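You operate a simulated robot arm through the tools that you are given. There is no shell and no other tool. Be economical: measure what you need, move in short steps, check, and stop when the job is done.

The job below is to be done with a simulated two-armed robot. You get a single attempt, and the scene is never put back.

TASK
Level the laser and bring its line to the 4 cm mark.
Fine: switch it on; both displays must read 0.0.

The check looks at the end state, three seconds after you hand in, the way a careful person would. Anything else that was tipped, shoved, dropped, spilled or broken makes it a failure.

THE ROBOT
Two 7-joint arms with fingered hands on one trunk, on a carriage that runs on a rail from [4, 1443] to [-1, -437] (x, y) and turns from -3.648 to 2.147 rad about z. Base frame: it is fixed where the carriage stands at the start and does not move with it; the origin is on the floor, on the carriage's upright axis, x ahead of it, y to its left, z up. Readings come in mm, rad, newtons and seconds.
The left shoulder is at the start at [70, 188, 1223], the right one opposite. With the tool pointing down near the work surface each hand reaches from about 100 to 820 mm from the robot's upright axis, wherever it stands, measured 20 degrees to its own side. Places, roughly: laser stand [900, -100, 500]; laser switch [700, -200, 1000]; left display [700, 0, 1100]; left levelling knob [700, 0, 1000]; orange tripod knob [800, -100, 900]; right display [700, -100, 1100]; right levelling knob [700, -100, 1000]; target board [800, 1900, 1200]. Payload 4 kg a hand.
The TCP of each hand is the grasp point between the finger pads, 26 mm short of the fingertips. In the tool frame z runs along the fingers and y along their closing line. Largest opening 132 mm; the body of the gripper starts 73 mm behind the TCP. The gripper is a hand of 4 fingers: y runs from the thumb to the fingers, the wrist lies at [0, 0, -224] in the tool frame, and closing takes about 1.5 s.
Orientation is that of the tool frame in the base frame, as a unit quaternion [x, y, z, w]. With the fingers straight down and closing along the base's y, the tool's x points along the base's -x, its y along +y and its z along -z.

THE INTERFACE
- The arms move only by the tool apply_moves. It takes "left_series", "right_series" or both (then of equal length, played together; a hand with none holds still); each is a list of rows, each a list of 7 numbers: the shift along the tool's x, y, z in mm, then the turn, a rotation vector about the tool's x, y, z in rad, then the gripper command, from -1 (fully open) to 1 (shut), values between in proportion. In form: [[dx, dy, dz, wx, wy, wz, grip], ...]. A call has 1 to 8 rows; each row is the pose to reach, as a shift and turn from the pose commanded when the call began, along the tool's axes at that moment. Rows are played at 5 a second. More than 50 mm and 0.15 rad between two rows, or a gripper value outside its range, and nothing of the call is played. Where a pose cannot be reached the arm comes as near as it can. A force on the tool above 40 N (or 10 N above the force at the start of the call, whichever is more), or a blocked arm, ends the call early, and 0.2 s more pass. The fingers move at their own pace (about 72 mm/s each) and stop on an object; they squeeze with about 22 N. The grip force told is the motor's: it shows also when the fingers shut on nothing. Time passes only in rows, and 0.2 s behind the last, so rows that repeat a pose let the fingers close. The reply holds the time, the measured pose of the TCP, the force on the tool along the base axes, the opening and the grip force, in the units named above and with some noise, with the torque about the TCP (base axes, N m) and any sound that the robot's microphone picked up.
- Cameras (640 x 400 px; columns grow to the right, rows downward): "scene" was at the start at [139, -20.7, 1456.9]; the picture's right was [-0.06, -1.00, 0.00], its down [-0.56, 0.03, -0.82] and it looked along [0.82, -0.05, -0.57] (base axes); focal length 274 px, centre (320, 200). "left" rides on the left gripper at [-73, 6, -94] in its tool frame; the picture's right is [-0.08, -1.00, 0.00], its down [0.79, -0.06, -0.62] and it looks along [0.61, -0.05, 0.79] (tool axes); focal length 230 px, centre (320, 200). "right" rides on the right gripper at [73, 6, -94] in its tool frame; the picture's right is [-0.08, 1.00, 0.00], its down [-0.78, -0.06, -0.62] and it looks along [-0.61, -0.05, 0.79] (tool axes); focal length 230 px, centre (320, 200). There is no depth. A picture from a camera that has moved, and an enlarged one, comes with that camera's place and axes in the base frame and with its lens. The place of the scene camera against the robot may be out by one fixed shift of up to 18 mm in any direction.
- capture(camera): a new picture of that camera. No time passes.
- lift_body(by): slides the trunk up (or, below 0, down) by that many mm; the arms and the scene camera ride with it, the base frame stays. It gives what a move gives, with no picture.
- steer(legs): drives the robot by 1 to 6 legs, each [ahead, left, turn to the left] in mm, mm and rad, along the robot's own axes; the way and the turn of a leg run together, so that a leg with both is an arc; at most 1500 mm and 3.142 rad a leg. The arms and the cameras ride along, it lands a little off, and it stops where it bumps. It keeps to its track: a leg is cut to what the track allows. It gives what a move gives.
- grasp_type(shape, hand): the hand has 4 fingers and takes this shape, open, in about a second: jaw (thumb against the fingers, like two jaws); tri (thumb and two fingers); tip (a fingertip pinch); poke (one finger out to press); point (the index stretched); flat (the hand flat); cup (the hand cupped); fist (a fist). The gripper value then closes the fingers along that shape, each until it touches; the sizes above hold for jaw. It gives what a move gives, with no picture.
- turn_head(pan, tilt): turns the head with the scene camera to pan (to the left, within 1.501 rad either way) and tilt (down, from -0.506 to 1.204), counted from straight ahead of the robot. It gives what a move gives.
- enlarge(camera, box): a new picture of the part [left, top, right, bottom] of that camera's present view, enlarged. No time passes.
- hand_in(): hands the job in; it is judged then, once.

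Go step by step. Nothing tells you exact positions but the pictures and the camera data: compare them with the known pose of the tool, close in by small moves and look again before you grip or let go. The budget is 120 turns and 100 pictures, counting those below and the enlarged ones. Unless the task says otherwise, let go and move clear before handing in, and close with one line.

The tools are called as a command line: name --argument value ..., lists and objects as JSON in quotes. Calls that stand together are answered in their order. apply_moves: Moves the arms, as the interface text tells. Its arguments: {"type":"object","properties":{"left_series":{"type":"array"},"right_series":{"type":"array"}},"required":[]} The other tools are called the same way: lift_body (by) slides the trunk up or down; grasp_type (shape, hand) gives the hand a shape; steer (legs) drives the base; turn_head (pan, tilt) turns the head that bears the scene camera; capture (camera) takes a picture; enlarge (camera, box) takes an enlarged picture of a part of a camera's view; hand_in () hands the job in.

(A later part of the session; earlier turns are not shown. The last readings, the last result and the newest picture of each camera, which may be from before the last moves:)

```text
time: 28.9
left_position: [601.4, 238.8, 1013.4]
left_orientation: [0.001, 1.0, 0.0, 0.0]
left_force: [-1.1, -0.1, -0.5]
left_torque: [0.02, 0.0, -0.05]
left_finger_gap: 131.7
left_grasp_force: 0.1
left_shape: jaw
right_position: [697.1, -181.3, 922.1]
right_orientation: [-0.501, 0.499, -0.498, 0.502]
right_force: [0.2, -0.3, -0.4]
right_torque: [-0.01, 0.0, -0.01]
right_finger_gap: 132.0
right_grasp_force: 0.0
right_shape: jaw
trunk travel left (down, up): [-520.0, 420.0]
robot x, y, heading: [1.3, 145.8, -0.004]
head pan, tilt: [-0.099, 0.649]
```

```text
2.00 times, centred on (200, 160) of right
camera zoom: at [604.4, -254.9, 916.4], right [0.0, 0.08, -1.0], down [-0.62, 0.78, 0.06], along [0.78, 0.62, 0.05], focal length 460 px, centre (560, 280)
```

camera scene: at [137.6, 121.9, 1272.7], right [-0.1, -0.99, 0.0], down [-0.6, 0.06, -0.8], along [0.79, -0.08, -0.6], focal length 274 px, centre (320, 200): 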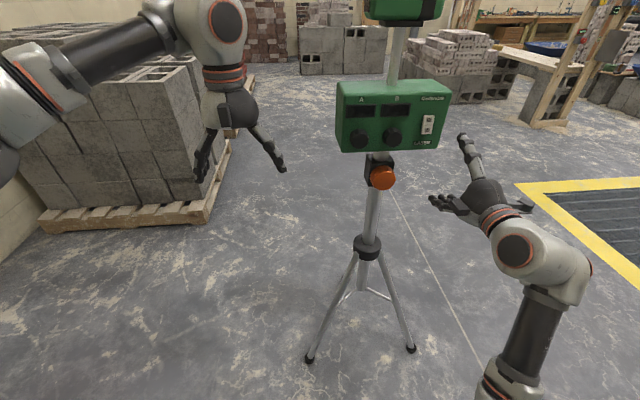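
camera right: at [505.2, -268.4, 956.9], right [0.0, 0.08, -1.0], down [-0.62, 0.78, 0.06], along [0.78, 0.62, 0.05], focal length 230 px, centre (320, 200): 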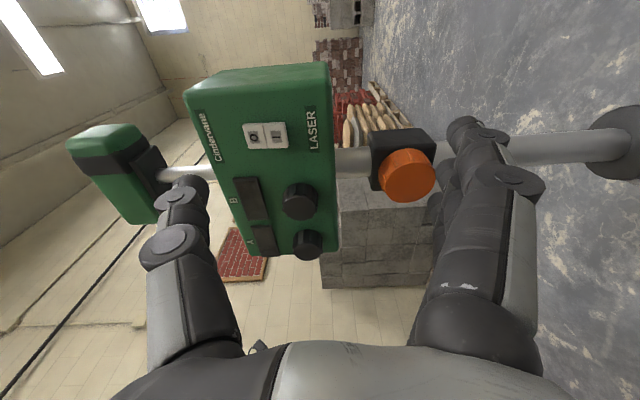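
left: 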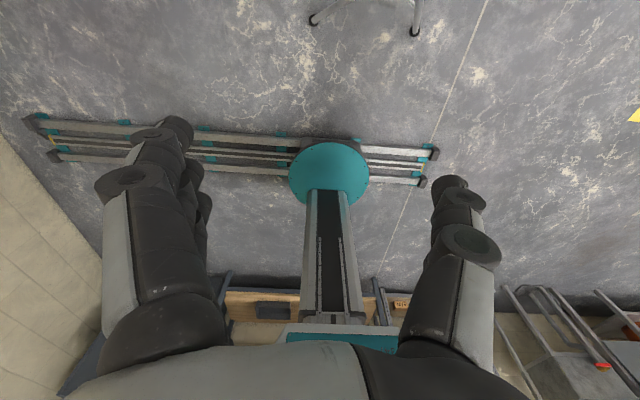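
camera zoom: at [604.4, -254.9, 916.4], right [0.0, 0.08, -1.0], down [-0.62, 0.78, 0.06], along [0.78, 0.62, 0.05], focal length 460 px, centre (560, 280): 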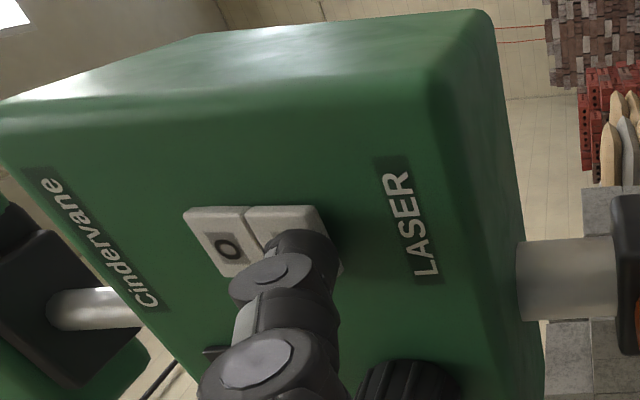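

The thumb is over the "I" half and almost touching. I press on in 2–3 mm steps.

apply_moves --right_series '[[0, 0, 3, 0, 0, 0, -1], [0, 0, 3, 0, 0, 0, -1]]'

apply_moves --right_series '[[0, 0, 3, 0, 0, 0, -1], [0, 0, 3, 0, 0, 0, -1]]'

enlarge --camera "scene" --box '[320, 60, 480, 200]'

```text
time: 29.5
left_position: [601.6, 239.6, 1013.0]
left_orientation: [-0.001, 1.0, 0.001, 0.0]
left_force: [-0.2, 0.3, 0.3]
left_torque: [-0.06, -0.02, 0.02]
left_finger_gap: 131.7
left_grasp_force: 0.1
left_shape: jaw
right_position: [698.2, -180.9, 922.7]
right_orientation: [-0.5, 0.499, -0.498, 0.503]
right_force: [-1.4, -0.8, 0.2]
right_torque: [0.0, -0.05, 0.02]
right_finger_gap: 132.2
right_grasp_force: 0.0
right_shape: jaw
trunk travel left (down, up): [-520.0, 420.0]
robot x, y, heading: [1.1, 145.3, -0.002]
head pan, tilt: [-0.099, 0.649]
```

```text
time: 30.1
left_position: [601.9, 238.6, 1012.3]
left_orientation: [0.0, 1.0, 0.0, 0.0]
left_force: [0.2, 0.0, 0.8]
left_torque: [0.0, 0.0, 0.03]
left_finger_gap: 131.9
left_grasp_force: 0.1
left_shape: jaw
right_position: [702.6, -180.7, 922.1]
right_orientation: [-0.501, 0.498, -0.498, 0.503]
right_force: [0.3, -0.4, 0.7]
right_torque: [-0.01, 0.02, -0.01]
right_finger_gap: 132.0
right_grasp_force: 0.0
right_shape: jaw
trunk travel left (down, up): [-520.0, 420.0]
robot x, y, heading: [0.4, 144.7, -0.006]
head pan, tilt: [-0.099, 0.649]
```

```text
2.86 times, centred on (400, 130) of scene
camera zoom: at [137.5, 121.2, 1272.7], right [-0.1, -0.99, 0.0], down [-0.6, 0.06, -0.8], along [0.79, -0.08, -0.6], focal length 782 px, centre (91, 400)
```

zoom: 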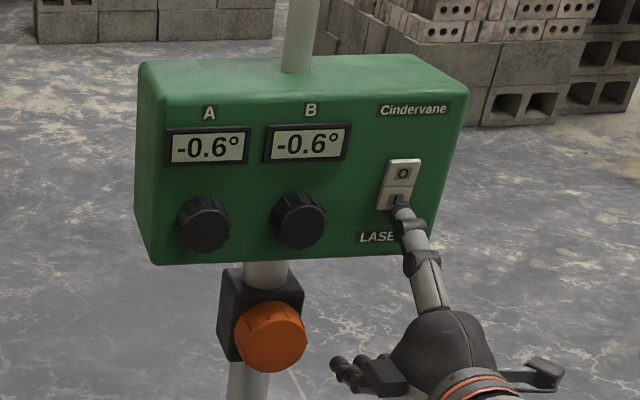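

The laser is on: both displays read -0.6°. I back straight off and look at the panel for the knobs.

apply_moves --right_series '[[0, 0, -30, 0, 0, 0, -1], [0, 0, -70, 0, 0, 0, -1], [0, 0, -110, 0, 0, 0, -1], [0, 0, -110, 0, 0, 0, -1]]'

enlarge --camera "right" --box '[190, 60, 450, 270]'

enlarge --camera "scene" --box '[320, 60, 480, 200]'

```text
time: 31.1
left_position: [602.0, 241.4, 1013.0]
left_orientation: [0.001, 1.0, 0.0, -0.001]
left_force: [0.0, -0.6, 1.0]
left_torque: [-0.01, 0.03, -0.01]
left_finger_gap: 132.0
left_grasp_force: 0.1
left_shape: jaw
right_position: [592.2, -182.1, 921.0]
right_orientation: [-0.5, 0.499, -0.498, 0.503]
right_force: [0.3, -0.3, 0.2]
right_torque: [-0.01, -0.03, -0.05]
right_finger_gap: 132.1
right_grasp_force: 0.0
right_shape: jaw
trunk travel left (down, up): [-520.0, 420.0]
robot x, y, heading: [-0.9, 146.4, -0.001]
head pan, tilt: [-0.099, 0.649]
```

```text
1.90 times, centred on (320, 165) of right
camera zoom: at [498.7, -256.4, 914.7], right [0.0, 0.08, -1.0], down [-0.62, 0.78, 0.06], along [0.78, 0.62, 0.05], focal length 438 px, centre (320, 267)
```

zoom: 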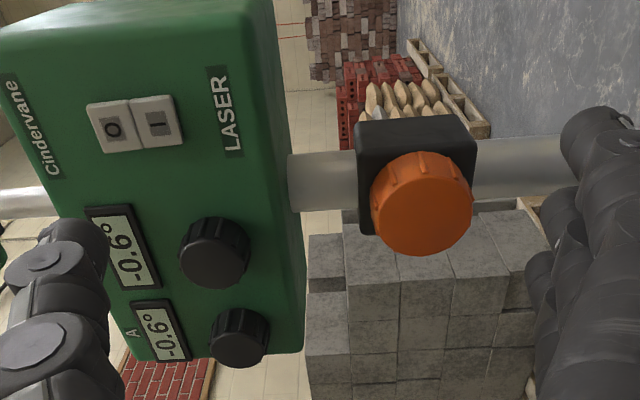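

```text
2.86 times, centred on (400, 130) of scene
camera zoom: at [138.2, 121.3, 1272.6], right [-0.1, -0.99, 0.0], down [-0.6, 0.06, -0.8], along [0.79, -0.08, -0.6], focal length 782 px, centre (91, 400)
```

zoom: 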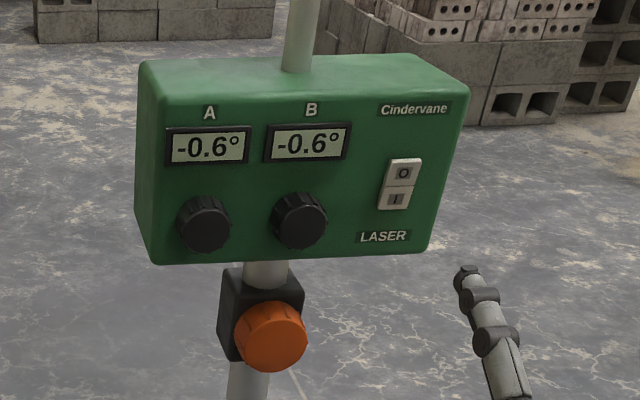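

The knobs come out at about A [708, -23, 990], B [707, -101, 992], and the orange one at [738, -109, 862]. I slide the carriage 80 mm further left so the right hand faces knob B in its good posture.

steer --legs '[[0, 85, 0]]'

```text
time: 32.2
left_position: [601.5, 324.1, 1013.0]
left_orientation: [0.0, 1.0, 0.0, 0.0]
left_force: [0.2, 0.5, 0.1]
left_torque: [-0.03, 0.02, -0.01]
left_finger_gap: 131.8
left_grasp_force: 0.0
left_shape: jaw
right_position: [590.9, -97.1, 921.0]
right_orientation: [-0.501, 0.498, -0.499, 0.503]
right_force: [-0.4, -1.1, -0.2]
right_torque: [0.02, -0.01, -0.03]
right_finger_gap: 132.2
right_grasp_force: 0.0
right_shape: jaw
trunk travel left (down, up): [-520.0, 420.0]
robot x, y, heading: [4.0, 230.2, 0.002]
head pan, tilt: [-0.099, 0.649]
```

apply_moves --right_series '[[2, -35, 20, 0, 0, 0, -0.15], [4, -71, 40, 0, 0, 0, -0.15], [4, -71, 60, 0, 0, 0, -0.15], [4, -71, 72, 0, 0, 0, -0.15], [4, -71, 72, 0, 0, 0, -0.15]]'

capture --camera "right"

capture --camera "scene"

```text
time: 33.4
left_position: [603.0, 324.3, 1011.9]
left_orientation: [0.0, 1.0, 0.0, 0.0]
left_force: [-1.0, 0.3, 0.2]
left_torque: [-0.01, 0.01, 0.01]
left_finger_gap: 131.7
left_grasp_force: 0.1
left_shape: jaw
right_position: [664.0, -103.2, 991.3]
right_orientation: [-0.501, 0.499, -0.497, 0.502]
right_force: [0.5, -0.5, -0.3]
right_torque: [-0.03, 0.01, 0.01]
right_finger_gap: 76.6
right_grasp_force: 0.0
right_shape: jaw
trunk travel left (down, up): [-520.0, 420.0]
robot x, y, heading: [3.1, 225.9, -0.003]
head pan, tilt: [-0.099, 0.649]
```

```text
62 pictures are left
camera right: at [571.7, -177.3, 985.1], right [0.0, 0.08, -1.0], down [-0.62, 0.78, 0.06], along [0.78, 0.62, 0.05], focal length 230 px, centre (320, 200)
```

right: 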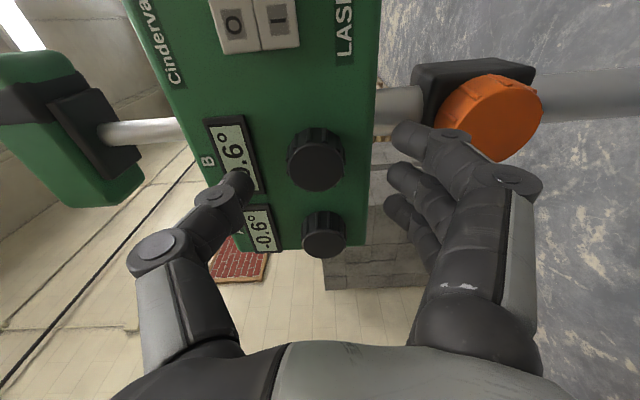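

```text
61 pictures are left
camera scene: at [137.8, 205.2, 1272.7], right [-0.1, -0.99, 0.0], down [-0.6, 0.06, -0.8], along [0.79, -0.08, -0.6], focal length 274 px, centre (320, 200)
```

scene: 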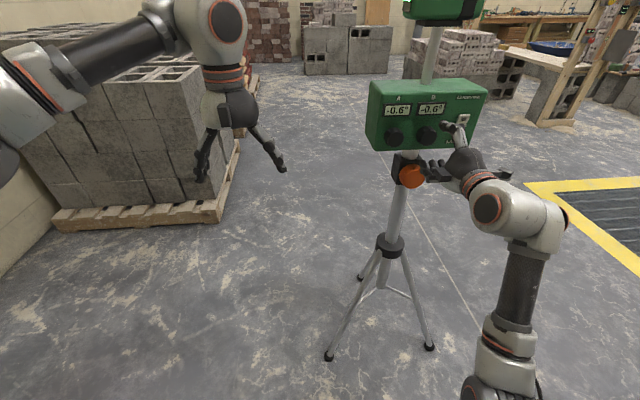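

Knob B sits centred between the thumb and fingers. I advance around it in steps.

apply_moves --right_series '[[1, -2, 10, 0, 0, 0, -0.15], [1, -2, 20, 0, 0, 0, -0.15], [1, -2, 28, 0, 0, 0, -0.15], [1, -2, 28, 0, 0, 0, -0.15]]'

capture --camera "right"

enlarge --camera "scene" --box '[360, 70, 500, 200]'

```text
time: 34.4
left_position: [602.2, 323.9, 1013.7]
left_orientation: [0.0, 1.0, 0.001, 0.0]
left_force: [-0.4, -0.5, 0.0]
left_torque: [0.02, 0.0, -0.01]
left_finger_gap: 131.9
left_grasp_force: 0.1
left_shape: jaw
right_position: [692.0, -102.5, 993.6]
right_orientation: [-0.5, 0.499, -0.497, 0.504]
right_force: [0.5, -0.3, 0.6]
right_torque: [0.01, -0.06, 0.01]
right_finger_gap: 76.5
right_grasp_force: 0.1
right_shape: jaw
trunk travel left (down, up): [-520.0, 420.0]
robot x, y, heading: [2.0, 230.1, -0.0]
head pan, tilt: [-0.099, 0.649]
```

```text
60 pictures are left
camera right: at [598.6, -177.6, 987.9], right [0.0, 0.08, -1.0], down [-0.62, 0.78, 0.06], along [0.78, 0.62, 0.05], focal length 230 px, centre (320, 200)
```

right: 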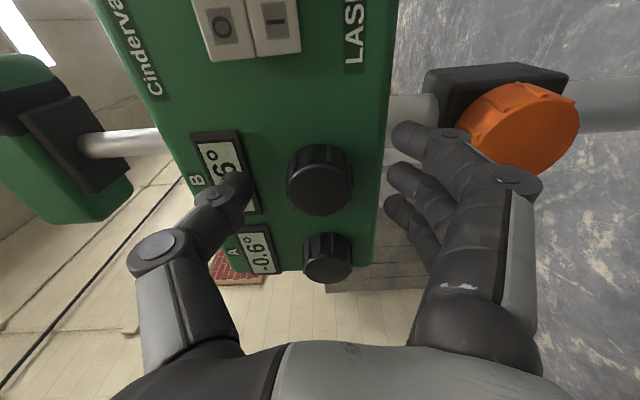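

```text
3.08 times, centred on (430, 135) of scene
camera zoom: at [137.8, 205.3, 1272.7], right [-0.1, -0.99, 0.0], down [-0.6, 0.06, -0.8], along [0.79, -0.08, -0.6], focal length 842 px, centre (-18, 400)
```

zoom: 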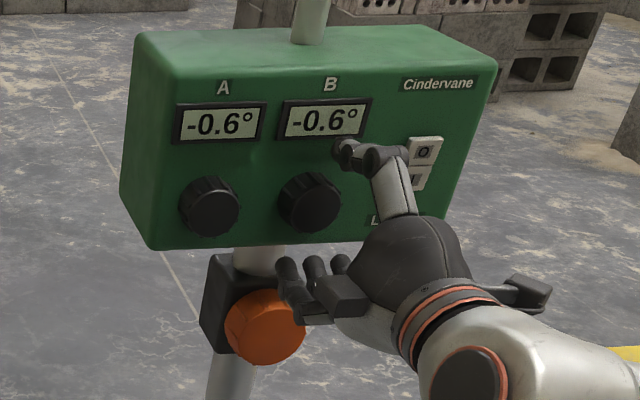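

The knob front is about 13 mm ahead of the TCP; I go 6 mm deeper and close gently onto it.

apply_moves --right_series '[[0, 0, 3, 0, 0, 0, -0.15], [0, 0, 6, 0, 0, 0, -0.15], [0, 0, 6, 0, 0, 0, -0.15]]'

apply_moves --right_series '[[0, 0, 0, 0, 0, 0, 0.1], [0, 0, 0, 0, 0, 0, 0.3], [0, 0, 0, 0, 0, 0, 0.5], [0, 0, 0, 0, 0, 0, 0.5], [0, 0, 0, 0, 0, 0, 0.5]]'

capture --camera "right"

enlarge --camera "scene" --box '[360, 70, 500, 200]'

```text
time: 35.2
left_position: [602.6, 323.9, 1012.8]
left_orientation: [0.0, 1.0, 0.0, 0.001]
left_force: [-0.3, -0.1, 0.5]
left_torque: [0.02, 0.02, 0.0]
left_finger_gap: 132.0
left_grasp_force: 0.0
left_shape: jaw
right_position: [698.4, -102.3, 993.7]
right_orientation: [-0.5, 0.499, -0.498, 0.503]
right_force: [0.9, 0.0, -0.1]
right_torque: [0.0, 0.04, 0.03]
right_finger_gap: 76.2
right_grasp_force: 0.0
right_shape: jaw
trunk travel left (down, up): [-520.0, 420.0]
robot x, y, heading: [3.7, 228.2, -0.003]
head pan, tilt: [-0.099, 0.649]
```

```text
time: 36.4
left_position: [602.2, 323.9, 1014.6]
left_orientation: [-0.001, 1.0, 0.0, 0.0]
left_force: [-0.3, -0.1, -0.5]
left_torque: [0.0, 0.01, -0.02]
left_finger_gap: 132.0
left_grasp_force: 0.0
left_shape: jaw
right_position: [696.8, -102.3, 994.6]
right_orientation: [-0.5, 0.498, -0.499, 0.503]
right_force: [2.3, -1.5, 2.7]
right_torque: [0.03, 0.02, -0.01]
right_finger_gap: 22.4
right_grasp_force: 22.0
right_shape: jaw
trunk travel left (down, up): [-520.0, 420.0]
robot x, y, heading: [-2.5, 229.9, -0.0]
head pan, tilt: [-0.099, 0.649]
```

```text
58 pictures are left
camera right: at [604.7, -177.1, 988.5], right [0.0, 0.08, -1.0], down [-0.62, 0.78, 0.06], along [0.78, 0.62, 0.05], focal length 230 px, centre (320, 200)
```

right: 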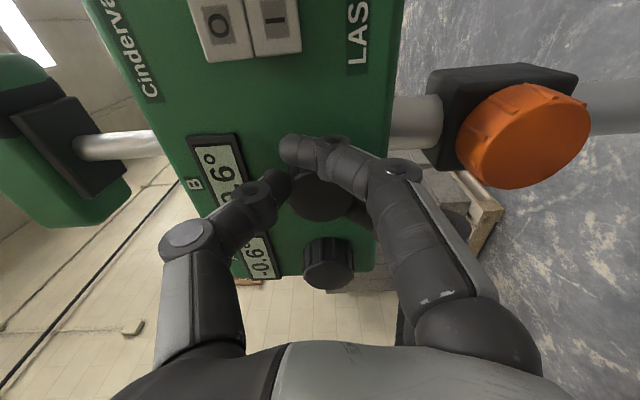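

```text
3.08 times, centred on (430, 135) of scene
camera zoom: at [137.8, 205.2, 1272.8], right [-0.1, -0.99, 0.0], down [-0.6, 0.06, -0.8], along [0.79, -0.08, -0.6], focal length 842 px, centre (-18, 400)
```

zoom: 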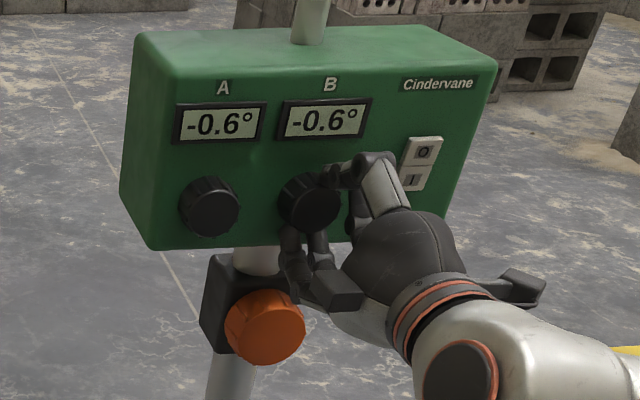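

The knob is held between the thumb and fingers. I try a small turn of 0.3 rad and read the display.

apply_moves --right_series '[[0, 0, 0, 0, 0, 0.1, 0.5], [0, 0, 0, 0, 0, 0.2, 0.5], [0, 0, 0, 0, 0, 0.3, 0.5], [0, 0, 0, 0, 0, 0.3, 0.5]]'

enlarge --camera "scene" --box '[360, 70, 500, 200]'

```text
time: 37.4
left_position: [602.0, 323.6, 1014.0]
left_orientation: [-0.001, 1.0, 0.0, -0.001]
left_force: [0.1, -0.4, 0.9]
left_torque: [0.01, -0.03, 0.0]
left_finger_gap: 131.8
left_grasp_force: 0.1
left_shape: jaw
right_position: [697.3, -102.9, 993.4]
right_orientation: [-0.42, 0.568, -0.418, 0.572]
right_force: [-3.4, -0.5, -2.4]
right_torque: [0.0, 0.16, 0.06]
right_finger_gap: 21.6
right_grasp_force: 22.3
right_shape: jaw
trunk travel left (down, up): [-520.0, 420.0]
robot x, y, heading: [0.6, 229.2, -0.006]
head pan, tilt: [-0.099, 0.649]
```

```text
3.08 times, centred on (430, 135) of scene
camera zoom: at [138.0, 204.9, 1272.6], right [-0.1, -0.99, 0.0], down [-0.6, 0.06, -0.8], along [0.79, -0.08, -0.6], focal length 842 px, centre (-18, 400)
```

zoom: 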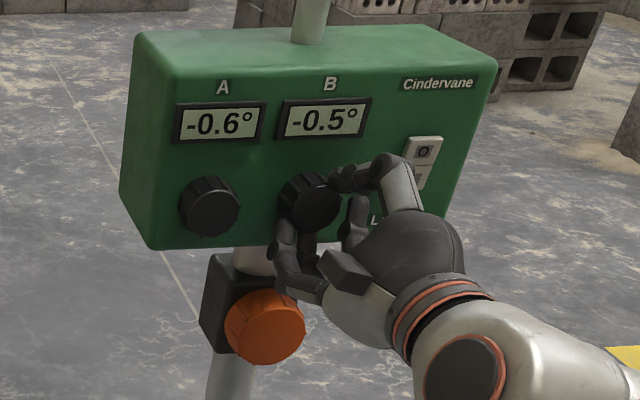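

Right direction: B is now -0.5. I turn on.

apply_moves --right_series '[[0, 0, 0, 0, 0, 0.1, 0.5], [0, 0, 0, 0, 0, 0.2, 0.5], [0, 0, 0, 0, 0, 0.3, 0.5], [0, 0, 0, 0, 0, 0.4, 0.5], [0, 0, 0, 0, 0, 0.5, 0.5], [0, 0, 0, 0, 0, 0.6, 0.5], [0, 0, 0, 0, 0, 0.6, 0.5]]'

enlarge --camera "scene" --box '[360, 70, 500, 200]'

```text
time: 39.0
left_position: [602.8, 322.3, 1012.7]
left_orientation: [0.0, 1.0, -0.001, 0.0]
left_force: [0.4, 0.1, -0.6]
left_torque: [0.01, 0.02, 0.02]
left_finger_gap: 131.6
left_grasp_force: 0.2
left_shape: jaw
right_position: [697.5, -103.2, 992.8]
right_orientation: [-0.233, 0.668, -0.228, 0.669]
right_force: [-9.6, 2.9, -19.4]
right_torque: [-0.16, 0.38, 0.44]
right_finger_gap: 22.1
right_grasp_force: 22.2
right_shape: jaw
trunk travel left (down, up): [-520.0, 420.0]
robot x, y, heading: [5.9, 232.4, -0.007]
head pan, tilt: [-0.099, 0.649]
```

```text
3.08 times, centred on (430, 135) of scene
camera zoom: at [138.8, 204.5, 1272.5], right [-0.1, -0.99, 0.0], down [-0.6, 0.06, -0.8], along [0.79, -0.08, -0.61], focal length 842 px, centre (-18, 400)
```

zoom: 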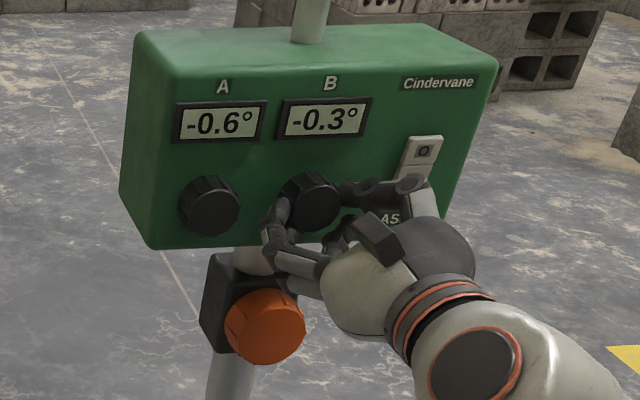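

B reads -0.3 after 0.9 rad. I release, back off, roll back, and take a new grip.

apply_moves --right_series '[[0, 0, 0, 0, 0, 0, 0.2], [0, 0, 0, 0, 0, 0, -0.15], [0, 0, 0, 0, 0, 0, -0.15], [0, 0, -15, 0, 0, 0, -0.15], [0, 0, -35, 0, 0, 0, -0.15], [0, 0, -35, 0, 0, 0, -0.15]]'

apply_moves --right_series '[[0, 0, 0, 0, 0, -0.14, -0.15], [0, 0, 0, 0, 0, -0.28, -0.15], [0, 0, 0, 0, 0, -0.42, -0.15], [0, 0, 0, 0, 0, -0.56, -0.15], [0, 0, 0, 0, 0, -0.7, -0.15], [0, 0, 0, 0, 0, -0.84, -0.15], [0, 0, 0, 0, 0, -0.9, -0.15], [0, 0, 0, 0, 0, -0.9, -0.15]]'

enlarge --camera "scene" --box '[360, 70, 500, 200]'

```text
time: 40.4
left_position: [603.1, 323.8, 1013.2]
left_orientation: [0.0, 1.0, 0.0, 0.001]
left_force: [-0.1, -0.7, -0.7]
left_torque: [-0.05, 0.01, -0.01]
left_finger_gap: 131.9
left_grasp_force: 0.1
left_shape: jaw
right_position: [662.5, -103.4, 993.4]
right_orientation: [-0.233, 0.667, -0.23, 0.669]
right_force: [1.3, -0.6, -0.7]
right_torque: [0.01, 0.01, 0.01]
right_finger_gap: 75.1
right_grasp_force: 0.0
right_shape: jaw
trunk travel left (down, up): [-520.0, 420.0]
robot x, y, heading: [0.7, 229.4, -0.003]
head pan, tilt: [-0.099, 0.649]
```

```text
time: 42.2
left_position: [602.5, 323.5, 1014.3]
left_orientation: [0.001, 1.0, 0.0, 0.001]
left_force: [-0.3, 0.2, 0.9]
left_torque: [0.01, 0.01, -0.01]
left_finger_gap: 132.0
left_grasp_force: 0.1
left_shape: jaw
right_position: [660.7, -103.3, 995.0]
right_orientation: [-0.5, 0.498, -0.498, 0.503]
right_force: [0.2, -0.5, 0.8]
right_torque: [-0.04, 0.01, -0.01]
right_finger_gap: 75.4
right_grasp_force: 0.0
right_shape: jaw
trunk travel left (down, up): [-520.0, 420.0]
robot x, y, heading: [5.0, 228.6, 0.003]
head pan, tilt: [-0.099, 0.649]
```

```text
3.08 times, centred on (430, 135) of scene
camera zoom: at [137.9, 205.3, 1272.7], right [-0.1, -0.99, 0.0], down [-0.6, 0.06, -0.8], along [0.79, -0.08, -0.6], focal length 842 px, centre (-18, 400)
```

zoom: 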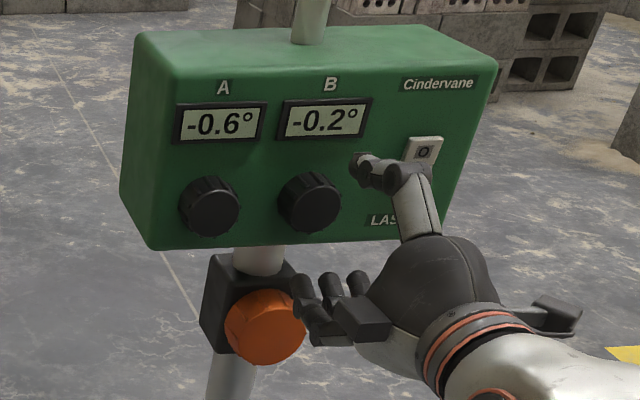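

Released, B reads -0.2. I regrip and turn about 0.4 rad more.

apply_moves --right_series '[[0, 0, 12, 0, 0, 0, -0.15], [0, 1, 24, 0, 0, 0, -0.15], [0, 1, 36, 0, 0, 0, -0.15], [0, 1, 36, 0, 0, 0, 0.1], [0, 1, 36, 0, 0, 0, 0.3], [0, 1, 36, 0, 0, 0, 0.5], [0, 1, 36, 0, 0, 0, 0.5], [0, 1, 36, 0, 0, 0, 0.5]]'

apply_moves --right_series '[[0, 0, 0, 0, 0, 0.1, 0.5], [0, 0, 0, 0, 0, 0.2, 0.5], [0, 0, 0, 0, 0, 0.3, 0.5], [0, 0, 0, 0, 0, 0.4, 0.5], [0, 0, 0, 0, 0, 0.4, 0.5], [0, 0, 0, 0, 0, 0.4, 0.5]]'

enlarge --camera "scene" --box '[360, 70, 500, 200]'

```text
time: 44.0
left_position: [602.3, 323.9, 1013.2]
left_orientation: [-0.001, 1.0, 0.0, 0.0]
left_force: [-0.4, -0.3, 0.3]
left_torque: [0.02, 0.0, -0.02]
left_finger_gap: 132.0
left_grasp_force: 0.1
left_shape: jaw
right_position: [697.7, -103.2, 995.3]
right_orientation: [-0.501, 0.499, -0.498, 0.503]
right_force: [0.3, -0.6, 1.9]
right_torque: [0.05, -0.02, -0.03]
right_finger_gap: 34.4
right_grasp_force: 0.1
right_shape: jaw
trunk travel left (down, up): [-520.0, 420.0]
robot x, y, heading: [1.6, 233.2, -0.002]
head pan, tilt: [-0.099, 0.649]
```

```text
time: 45.4
left_position: [602.2, 323.1, 1013.5]
left_orientation: [0.0, 1.0, 0.0, 0.0]
left_force: [-0.7, 0.1, -0.3]
left_torque: [0.01, -0.01, 0.01]
left_finger_gap: 131.8
left_grasp_force: 0.0
left_shape: jaw
right_position: [698.7, -103.8, 992.4]
right_orientation: [-0.391, 0.588, -0.388, 0.592]
right_force: [-1.4, -0.1, -2.3]
right_torque: [0.0, 0.1, 0.0]
right_finger_gap: 33.9
right_grasp_force: 0.0
right_shape: jaw
trunk travel left (down, up): [-520.0, 420.0]
robot x, y, heading: [2.7, 229.0, -0.002]
head pan, tilt: [-0.099, 0.649]
```

```text
3.08 times, centred on (430, 135) of scene
camera zoom: at [138.0, 205.2, 1272.7], right [-0.1, -0.99, 0.0], down [-0.6, 0.06, -0.8], along [0.79, -0.08, -0.6], focal length 842 px, centre (-18, 400)
```

zoom: 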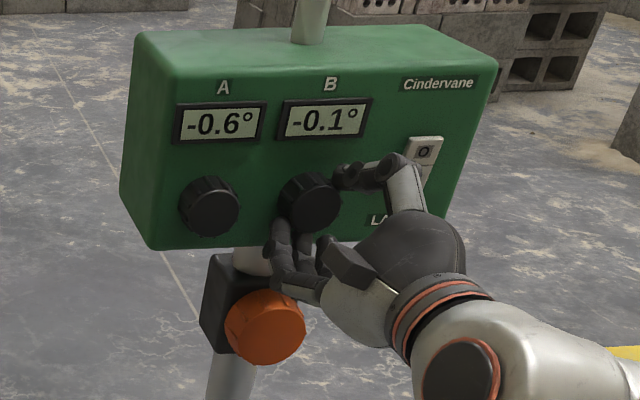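

B is -0.1. I turn 0.2 rad more, then release and check.

apply_moves --right_series '[[0, 0, 0, 0, 0, 0.1, 0.5], [0, 0, 0, 0, 0, 0.2, 0.5], [0, 0, 0, 0, 0, 0.2, 0.5], [0, 0, 0, 0, 0, 0.2, 0.5]]'

enlarge --camera "scene" --box '[360, 70, 500, 200]'

```text
time: 46.4
left_position: [602.4, 323.1, 1013.1]
left_orientation: [0.0, 1.0, 0.0, 0.001]
left_force: [-0.1, 0.2, -1.1]
left_torque: [-0.02, 0.0, 0.01]
left_finger_gap: 131.9
left_grasp_force: 0.0
left_shape: jaw
right_position: [699.5, -102.5, 992.8]
right_orientation: [-0.331, 0.624, -0.326, 0.628]
right_force: [-1.3, 2.6, -3.4]
right_torque: [-0.01, 0.06, 0.05]
right_finger_gap: 34.4
right_grasp_force: 0.1
right_shape: jaw
trunk travel left (down, up): [-520.0, 420.0]
robot x, y, heading: [3.2, 229.6, -0.002]
head pan, tilt: [-0.099, 0.649]
```

```text
3.08 times, centred on (430, 135) of scene
camera zoom: at [138.1, 205.4, 1272.7], right [-0.1, -0.99, 0.0], down [-0.6, 0.06, -0.8], along [0.79, -0.08, -0.6], focal length 842 px, centre (-18, 400)
```

zoom: 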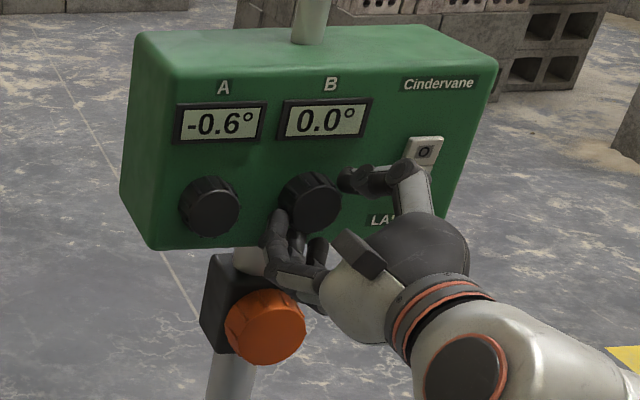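

B reads 0.0. I release, back off and roll back, then slide the carriage 79 mm left to face knob A.

apply_moves --right_series '[[0, 0, 0, 0, 0, 0, 0.2], [0, 0, 0, 0, 0, 0, -0.15], [0, 0, 0, 0, 0, 0, -0.15], [0, 0, -15, 0, 0, 0, -0.15], [0, 0, -37, 0, 0, 0, -0.15], [0, 0, -37, 0, 0, 0, -0.15]]'

apply_moves --right_series '[[0, 0, 0, 0, 0, -0.14, -0.15], [0, 0, 0, 0, 0, -0.28, -0.15], [0, 0, 0, 0, 0, -0.42, -0.15], [0, 0, 0, 0, 0, -0.56, -0.15], [0, 0, 0, 0, 0, -0.6, -0.15], [0, 0, 0, 0, 0, -0.6, -0.15]]'

steer --legs '[[0, 79, 0]]'

capture --camera "right"

capture --camera "scene"

```text
time: 47.8
left_position: [602.8, 324.9, 1011.9]
left_orientation: [0.0, 1.0, 0.0, 0.0]
left_force: [-0.8, 0.5, -0.2]
left_torque: [0.0, -0.02, 0.0]
left_finger_gap: 132.1
left_grasp_force: 0.1
left_shape: jaw
right_position: [661.5, -103.7, 994.0]
right_orientation: [-0.33, 0.624, -0.327, 0.628]
right_force: [0.7, 0.6, 0.0]
right_torque: [-0.04, 0.02, 0.02]
right_finger_gap: 75.2
right_grasp_force: 0.0
right_shape: jaw
trunk travel left (down, up): [-520.0, 420.0]
robot x, y, heading: [1.5, 230.5, 0.003]
head pan, tilt: [-0.099, 0.649]
```

```text
time: 49.2
left_position: [602.9, 323.4, 1012.0]
left_orientation: [0.0, 1.0, 0.0, 0.001]
left_force: [0.3, -0.6, -0.2]
left_torque: [0.01, 0.02, 0.0]
left_finger_gap: 132.2
left_grasp_force: 0.2
left_shape: jaw
right_position: [662.0, -103.3, 993.4]
right_orientation: [-0.501, 0.499, -0.499, 0.502]
right_force: [0.6, 0.0, 0.0]
right_torque: [0.03, -0.01, -0.02]
right_finger_gap: 75.3
right_grasp_force: 0.0
right_shape: jaw
trunk travel left (down, up): [-520.0, 420.0]
robot x, y, heading: [1.3, 226.8, -0.004]
head pan, tilt: [-0.099, 0.649]
```

```text
time: 50.3
left_position: [602.1, 402.4, 1012.7]
left_orientation: [-0.001, 1.0, 0.001, 0.0]
left_force: [-0.6, 1.2, -0.5]
left_torque: [-0.01, -0.02, 0.01]
left_finger_gap: 131.9
left_grasp_force: 0.1
left_shape: jaw
right_position: [662.2, -23.5, 994.3]
right_orientation: [-0.501, 0.498, -0.498, 0.503]
right_force: [0.3, -0.6, 0.5]
right_torque: [-0.01, 0.01, -0.04]
right_finger_gap: 75.1
right_grasp_force: 0.1
right_shape: jaw
trunk travel left (down, up): [-520.0, 420.0]
robot x, y, heading: [-1.7, 307.8, -0.002]
head pan, tilt: [-0.099, 0.649]
```

```text
51 pictures are left
camera right: at [570.0, -98.9, 987.6], right [0.0, 0.08, -1.0], down [-0.62, 0.78, 0.06], along [0.78, 0.62, 0.05], focal length 230 px, centre (320, 200)
```

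right: 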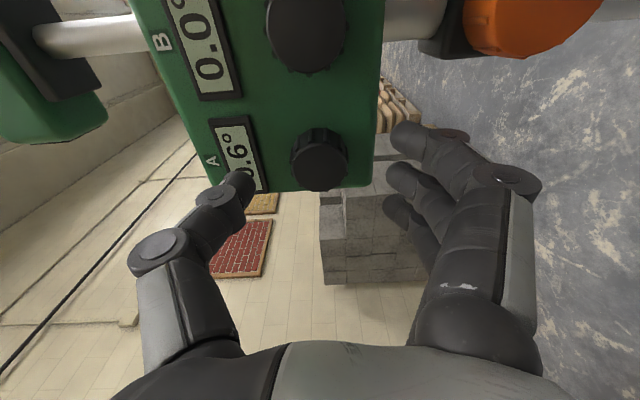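

```text
50 pictures are left
camera scene: at [138.1, 283.7, 1272.7], right [-0.1, -0.99, 0.0], down [-0.6, 0.06, -0.8], along [0.79, -0.08, -0.6], focal length 274 px, centre (320, 200)
```

scene: 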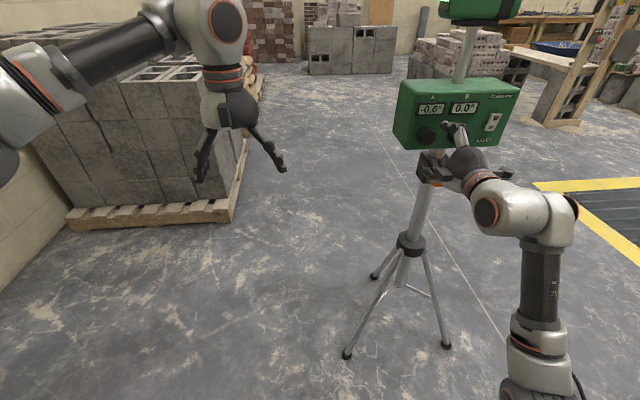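

Knob A is centred likewise, and B holds 0.0. I advance and grip A.

apply_moves --right_series '[[0, 0, 12, 0, 0, 0, -0.15], [0, 1, 24, 0, 0, 0, -0.15], [0, 1, 36, 0, 0, 0, -0.15], [0, 1, 36, 0, 0, 0, 0.1], [0, 1, 36, 0, 0, 0, 0.3], [0, 1, 36, 0, 0, 0, 0.5], [0, 1, 36, 0, 0, 0, 0.5], [0, 1, 36, 0, 0, 0, 0.5]]'

apply_moves --right_series '[[0, 0, 0, 0, 0, 0.1, 0.5], [0, 0, 0, 0, 0, 0.2, 0.5], [0, 0, 0, 0, 0, 0.3, 0.5], [0, 0, 0, 0, 0, 0.4, 0.5], [0, 0, 0, 0, 0, 0.4, 0.5]]'

enlarge --camera "scene" --box '[380, 65, 530, 195]'

```text
time: 52.1
left_position: [601.4, 401.6, 1013.0]
left_orientation: [0.0, 1.0, 0.0, 0.0]
left_force: [-0.7, 0.8, 0.3]
left_torque: [0.0, 0.0, 0.01]
left_finger_gap: 131.7
left_grasp_force: 0.0
left_shape: jaw
right_position: [699.0, -24.5, 992.6]
right_orientation: [-0.501, 0.498, -0.498, 0.503]
right_force: [0.1, -1.2, 1.9]
right_torque: [0.03, -0.03, -0.01]
right_finger_gap: 35.1
right_grasp_force: 0.0
right_shape: jaw
trunk travel left (down, up): [-520.0, 420.0]
robot x, y, heading: [1.5, 306.8, -0.001]
head pan, tilt: [-0.099, 0.649]
```

```text
time: 53.3
left_position: [602.0, 401.5, 1013.5]
left_orientation: [0.0, 1.0, 0.0, 0.0]
left_force: [0.4, -0.3, 1.2]
left_torque: [-0.01, 0.01, 0.0]
left_finger_gap: 131.9
left_grasp_force: 0.0
left_shape: jaw
right_position: [699.5, -24.6, 990.0]
right_orientation: [-0.391, 0.588, -0.387, 0.593]
right_force: [-1.2, -0.3, -1.7]
right_torque: [-0.02, 0.03, 0.0]
right_finger_gap: 33.9
right_grasp_force: 0.0
right_shape: jaw
trunk travel left (down, up): [-520.0, 420.0]
robot x, y, heading: [-0.9, 311.0, -0.005]
head pan, tilt: [-0.099, 0.649]
```

```text
3.08 times, centred on (455, 130) of scene
camera zoom: at [138.3, 282.7, 1272.7], right [-0.1, -0.99, 0.0], down [-0.6, 0.06, -0.8], along [0.79, -0.08, -0.6], focal length 842 px, centre (-95, 415)
```

zoom: 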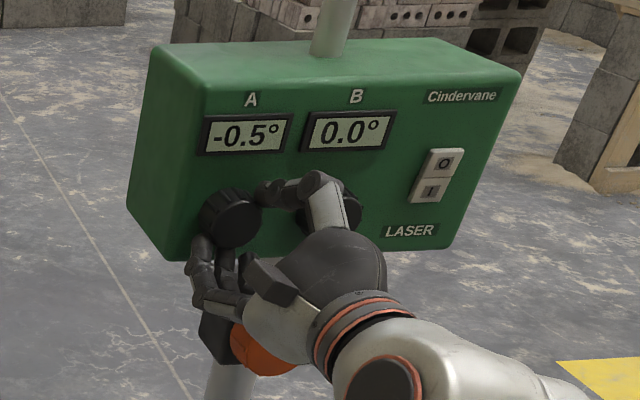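

A moves the right way (-0.5). I turn on 0.5 rad, watching that B stays.

apply_moves --right_series '[[0, 0, 0, 0, 0, 0.1, 0.5], [0, 0, 0, 0, 0, 0.2, 0.5], [0, 0, 0, 0, 0, 0.3, 0.5], [0, 0, 0, 0, 0, 0.4, 0.5], [0, 0, 0, 0, 0, 0.5, 0.5], [0, 0, 0, 0, 0, 0.5, 0.5]]'

enlarge --camera "scene" --box '[380, 65, 530, 195]'

```text
time: 54.7
left_position: [603.2, 401.9, 1013.3]
left_orientation: [-0.001, 1.0, 0.0, 0.0]
left_force: [-0.1, 0.4, 0.0]
left_torque: [0.03, 0.02, 0.03]
left_finger_gap: 131.9
left_grasp_force: 0.1
left_shape: jaw
right_position: [699.0, -25.0, 993.8]
right_orientation: [-0.235, 0.667, -0.228, 0.67]
right_force: [-0.7, 4.7, -3.2]
right_torque: [-0.04, 0.09, 0.12]
right_finger_gap: 35.4
right_grasp_force: 0.0
right_shape: jaw
trunk travel left (down, up): [-520.0, 420.0]
robot x, y, heading: [1.6, 308.3, 0.0]
head pan, tilt: [-0.099, 0.649]
```

```text
3.08 times, centred on (455, 130) of scene
camera zoom: at [138.4, 283.4, 1272.7], right [-0.1, -0.99, 0.0], down [-0.6, 0.06, -0.8], along [0.79, -0.08, -0.6], focal length 842 px, centre (-95, 415)
```

zoom: 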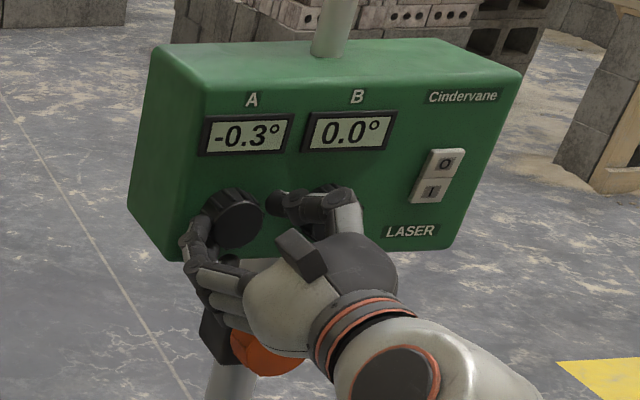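

A is at -0.3. I open only a little (B's knob is close), back off, roll back and regrip.

apply_moves --right_series '[[0, 0, 0, 0, 0, 0, 0.25], [0, 0, 0, 0, 0, 0, 0.25], [0, 0, 0, 0, 0, 0, 0.25], [0, 0, -15, 0, 0, 0, 0.25], [0, 0, -37, 0, 0, 0, 0.25], [0, 0, -37, 0, 0, 0, -0.15]]'

apply_moves --right_series '[[0, 0, 0, 0, 0, -0.14, -0.15], [0, 0, 0, 0, 0, -0.28, -0.15], [0, 0, 0, 0, 0, -0.42, -0.15], [0, 0, 0, 0, 0, -0.56, -0.15], [0, 0, 0, 0, 0, -0.7, -0.15], [0, 0, 0, 0, 0, -0.84, -0.15], [0, 0, 0, 0, 0, -0.9, -0.15], [0, 0, 0, 0, 0, -0.9, -0.15]]'

enlarge --camera "scene" --box '[380, 65, 530, 195]'

```text
time: 56.1
left_position: [602.1, 401.5, 1012.8]
left_orientation: [0.001, 1.0, 0.0, 0.0]
left_force: [-0.1, 0.3, -0.2]
left_torque: [-0.02, -0.03, -0.01]
left_finger_gap: 131.9
left_grasp_force: 0.1
left_shape: jaw
right_position: [663.3, -24.1, 991.8]
right_orientation: [-0.234, 0.667, -0.229, 0.67]
right_force: [0.4, 0.5, 0.6]
right_torque: [0.01, 0.03, 0.0]
right_finger_gap: 74.9
right_grasp_force: 0.1
right_shape: jaw
trunk travel left (down, up): [-520.0, 420.0]
robot x, y, heading: [1.0, 308.7, 0.001]
head pan, tilt: [-0.099, 0.649]
```

```text
time: 57.9
left_position: [602.7, 402.3, 1014.1]
left_orientation: [0.0, 1.0, -0.001, 0.0]
left_force: [0.3, -0.1, 0.2]
left_torque: [0.02, -0.02, -0.01]
left_finger_gap: 132.0
left_grasp_force: 0.0
left_shape: jaw
right_position: [662.2, -24.7, 992.8]
right_orientation: [-0.501, 0.499, -0.498, 0.503]
right_force: [-0.3, 0.2, -0.4]
right_torque: [0.02, 0.03, 0.04]
right_finger_gap: 75.1
right_grasp_force: 0.2
right_shape: jaw
trunk travel left (down, up): [-520.0, 420.0]
robot x, y, heading: [4.1, 310.9, -0.005]
head pan, tilt: [-0.099, 0.649]
```

```text
3.08 times, centred on (455, 130) of scene
camera zoom: at [138.1, 282.9, 1272.7], right [-0.1, -0.99, 0.0], down [-0.6, 0.06, -0.8], along [0.79, -0.08, -0.6], focal length 842 px, centre (-95, 415)
```

zoom: 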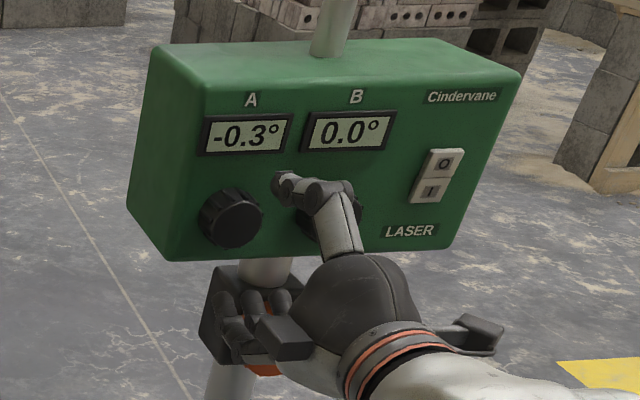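

A is -0.3, B 0.0. Regrip and turn 0.6 rad.

apply_moves --right_series '[[0, 0, 12, 0, 0, 0, -0.15], [0, 0, 24, 0, 0, 0, -0.15], [0, 0, 36, 0, 0, 0, -0.15], [0, 0, 36, 0, 0, 0, 0.1], [0, 0, 36, 0, 0, 0, 0.3], [0, 0, 36, 0, 0, 0, 0.5], [0, 0, 36, 0, 0, 0, 0.5], [0, 0, 36, 0, 0, 0, 0.5]]'

apply_moves --right_series '[[0, 0, 0, 0, 0, 0.1, 0.5], [0, 0, 0, 0, 0, 0.2, 0.5], [0, 0, 0, 0, 0, 0.3, 0.5], [0, 0, 0, 0, 0, 0.4, 0.5], [0, 0, 0, 0, 0, 0.5, 0.5], [0, 0, 0, 0, 0, 0.6, 0.5], [0, 0, 0, 0, 0, 0.6, 0.5]]'

enlarge --camera "scene" --box '[380, 65, 530, 195]'

```text
time: 59.7
left_position: [601.3, 403.1, 1013.4]
left_orientation: [0.0, 1.0, 0.0, 0.001]
left_force: [-0.1, 0.0, -0.1]
left_torque: [-0.04, 0.01, 0.01]
left_finger_gap: 131.9
left_grasp_force: 0.1
left_shape: jaw
right_position: [698.1, -23.8, 992.9]
right_orientation: [-0.5, 0.498, -0.498, 0.504]
right_force: [0.0, 0.2, 2.2]
right_torque: [0.02, -0.02, 0.0]
right_finger_gap: 34.5
right_grasp_force: 0.1
right_shape: jaw
trunk travel left (down, up): [-520.0, 420.0]
robot x, y, heading: [-1.9, 309.4, 0.004]
head pan, tilt: [-0.099, 0.649]
```

```text
time: 61.3
left_position: [603.3, 402.0, 1012.9]
left_orientation: [0.0, 1.0, 0.0, 0.0]
left_force: [0.5, -0.3, -0.7]
left_torque: [-0.02, -0.03, 0.04]
left_finger_gap: 131.8
left_grasp_force: 0.0
left_shape: jaw
right_position: [698.0, -23.9, 991.3]
right_orientation: [-0.33, 0.624, -0.326, 0.628]
right_force: [-0.5, 2.6, -3.6]
right_torque: [-0.03, 0.05, 0.03]
right_finger_gap: 34.3
right_grasp_force: 0.1
right_shape: jaw
trunk travel left (down, up): [-520.0, 420.0]
robot x, y, heading: [-2.3, 304.7, -0.005]
head pan, tilt: [-0.099, 0.649]
```

```text
3.08 times, centred on (455, 130) of scene
camera zoom: at [138.3, 282.9, 1272.7], right [-0.1, -0.99, 0.0], down [-0.6, 0.06, -0.8], along [0.79, -0.08, -0.6], focal length 842 px, centre (-95, 415)
```

zoom: 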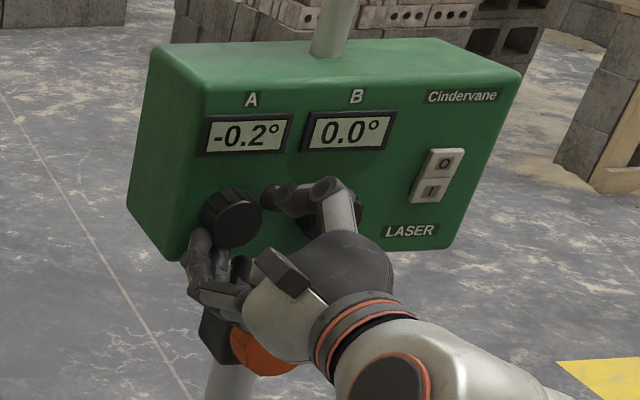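

apply_moves --right_series '[[0, 0, 0, 0, 0, 0.1, 0.5], [0, 0, 0, 0, 0, 0.2, 0.5], [0, 0, 0, 0, 0, 0.3, 0.5], [0, 0, 0, 0, 0, 0.35, 0.5], [0, 0, 0, 0, 0, 0.35, 0.5]]'

enlarge --camera "scene" --box '[380, 65, 530, 195]'

```text
time: 62.5
left_position: [602.6, 402.4, 1014.5]
left_orientation: [-0.001, 1.0, 0.0, 0.0]
left_force: [-0.3, 0.2, 0.0]
left_torque: [0.0, -0.02, 0.0]
left_finger_gap: 131.7
left_grasp_force: 0.1
left_shape: jaw
right_position: [698.7, -23.4, 991.9]
right_orientation: [-0.217, 0.672, -0.213, 0.675]
right_force: [-4.0, 5.8, -5.3]
right_torque: [-0.05, 0.14, 0.19]
right_finger_gap: 35.5
right_grasp_force: 0.0
right_shape: jaw
trunk travel left (down, up): [-520.0, 420.0]
robot x, y, heading: [-1.0, 304.8, -0.004]
head pan, tilt: [-0.099, 0.649]
```

```text
3.08 times, centred on (455, 130) of scene
camera zoom: at [138.1, 283.6, 1272.7], right [-0.1, -0.99, 0.0], down [-0.6, 0.06, -0.8], along [0.79, -0.08, -0.6], focal length 842 px, centre (-95, 415)
```

zoom: 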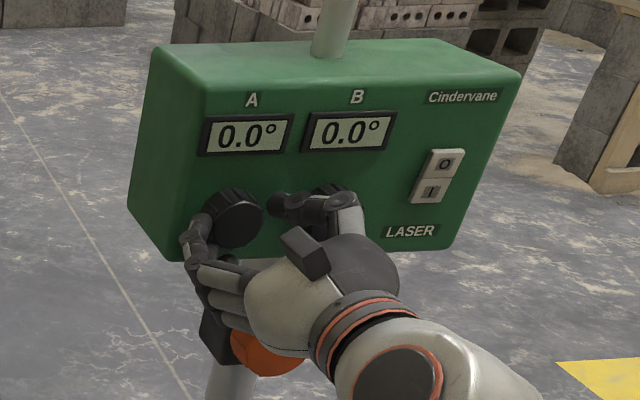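

Both read 0.0. I release, back off, and check the displays and then the target board.

apply_moves --right_series '[[0, 0, 0, 0, 0, 0, 0.25], [0, 0, 0, 0, 0, 0, 0.25], [0, 0, 0, 0, 0, 0, 0.25], [0, 0, -15, 0, 0, 0, 0.25], [0, 0, -37, 0, 0, 0, 0.25], [0, 0, -80, 0, 0, 0, -0.15], [0, 0, -110, 0, 0, 0, -0.15]]'

enlarge --camera "scene" --box '[380, 65, 530, 195]'

turn_head --pan 1.17 --tilt 0.1

capture --camera "scene"

```text
time: 64.1
left_position: [602.5, 401.6, 1013.9]
left_orientation: [0.001, 1.0, 0.0, 0.001]
left_force: [0.3, 0.4, 0.2]
left_torque: [0.02, 0.0, 0.04]
left_finger_gap: 132.0
left_grasp_force: 0.0
left_shape: jaw
right_position: [588.3, -25.7, 992.2]
right_orientation: [-0.217, 0.672, -0.213, 0.675]
right_force: [-0.4, -1.1, 0.2]
right_torque: [-0.01, 0.0, 0.01]
right_finger_gap: 75.1
right_grasp_force: 0.0
right_shape: jaw
trunk travel left (down, up): [-520.0, 420.0]
robot x, y, heading: [1.6, 306.1, -0.002]
head pan, tilt: [-0.099, 0.649]
```

```text
3.08 times, centred on (455, 130) of scene
camera zoom: at [138.0, 282.9, 1272.7], right [-0.1, -0.99, 0.0], down [-0.6, 0.06, -0.8], along [0.79, -0.08, -0.6], focal length 842 px, centre (-95, 415)
```

zoom: 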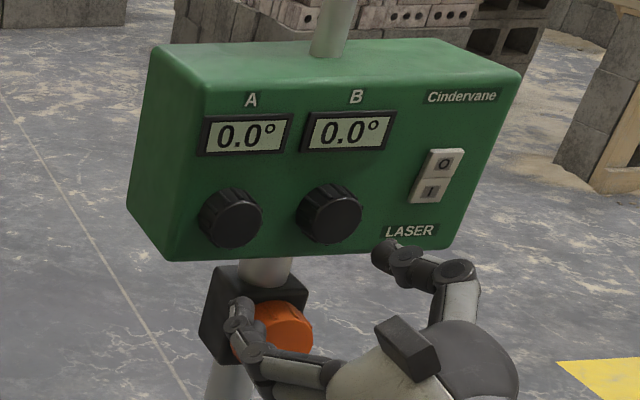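

```text
time: 65.5
left_position: [602.0, 402.4, 1013.1]
left_orientation: [0.0, 1.0, -0.001, 0.0]
left_force: [1.2, -0.4, 0.4]
left_torque: [0.03, 0.0, 0.01]
left_finger_gap: 131.8
left_grasp_force: 0.0
left_shape: jaw
right_position: [588.5, -26.7, 992.2]
right_orientation: [-0.218, 0.672, -0.212, 0.675]
right_force: [1.4, 0.3, -0.1]
right_torque: [-0.04, 0.02, -0.01]
right_finger_gap: 75.1
right_grasp_force: 0.2
right_shape: jaw
trunk travel left (down, up): [-520.0, 420.0]
robot x, y, heading: [2.4, 305.0, 0.003]
head pan, tilt: [1.169, 0.099]
```

```text
43 pictures are left
camera scene: at [87.8, 376.2, 1323.1], right [0.92, -0.39, 0.0], down [-0.04, -0.09, -0.99], along [0.39, 0.92, -0.1], focal length 274 px, centre (320, 200)
```

scene: 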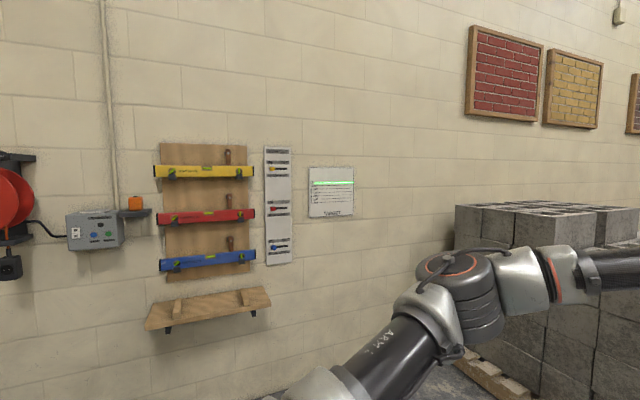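

enlarge --camera "scene" --box '[303, 160, 361, 222]'

```text
6.45 times, centred on (332, 191) of scene
camera zoom: at [87.8, 376.2, 1323.1], right [0.92, -0.39, 0.0], down [-0.04, -0.09, -0.99], along [0.39, 0.92, -0.1], focal length 1765 px, centre (243, 258)
```

zoom: 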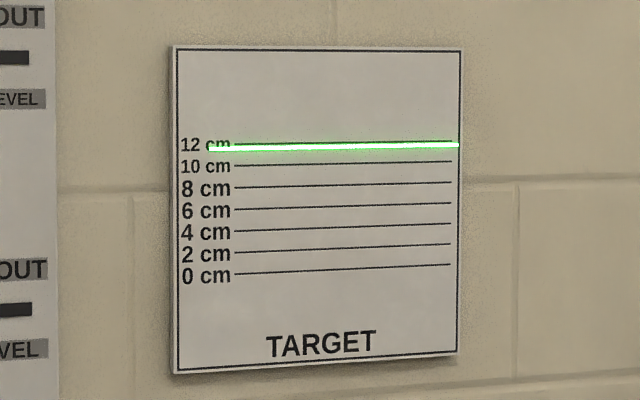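

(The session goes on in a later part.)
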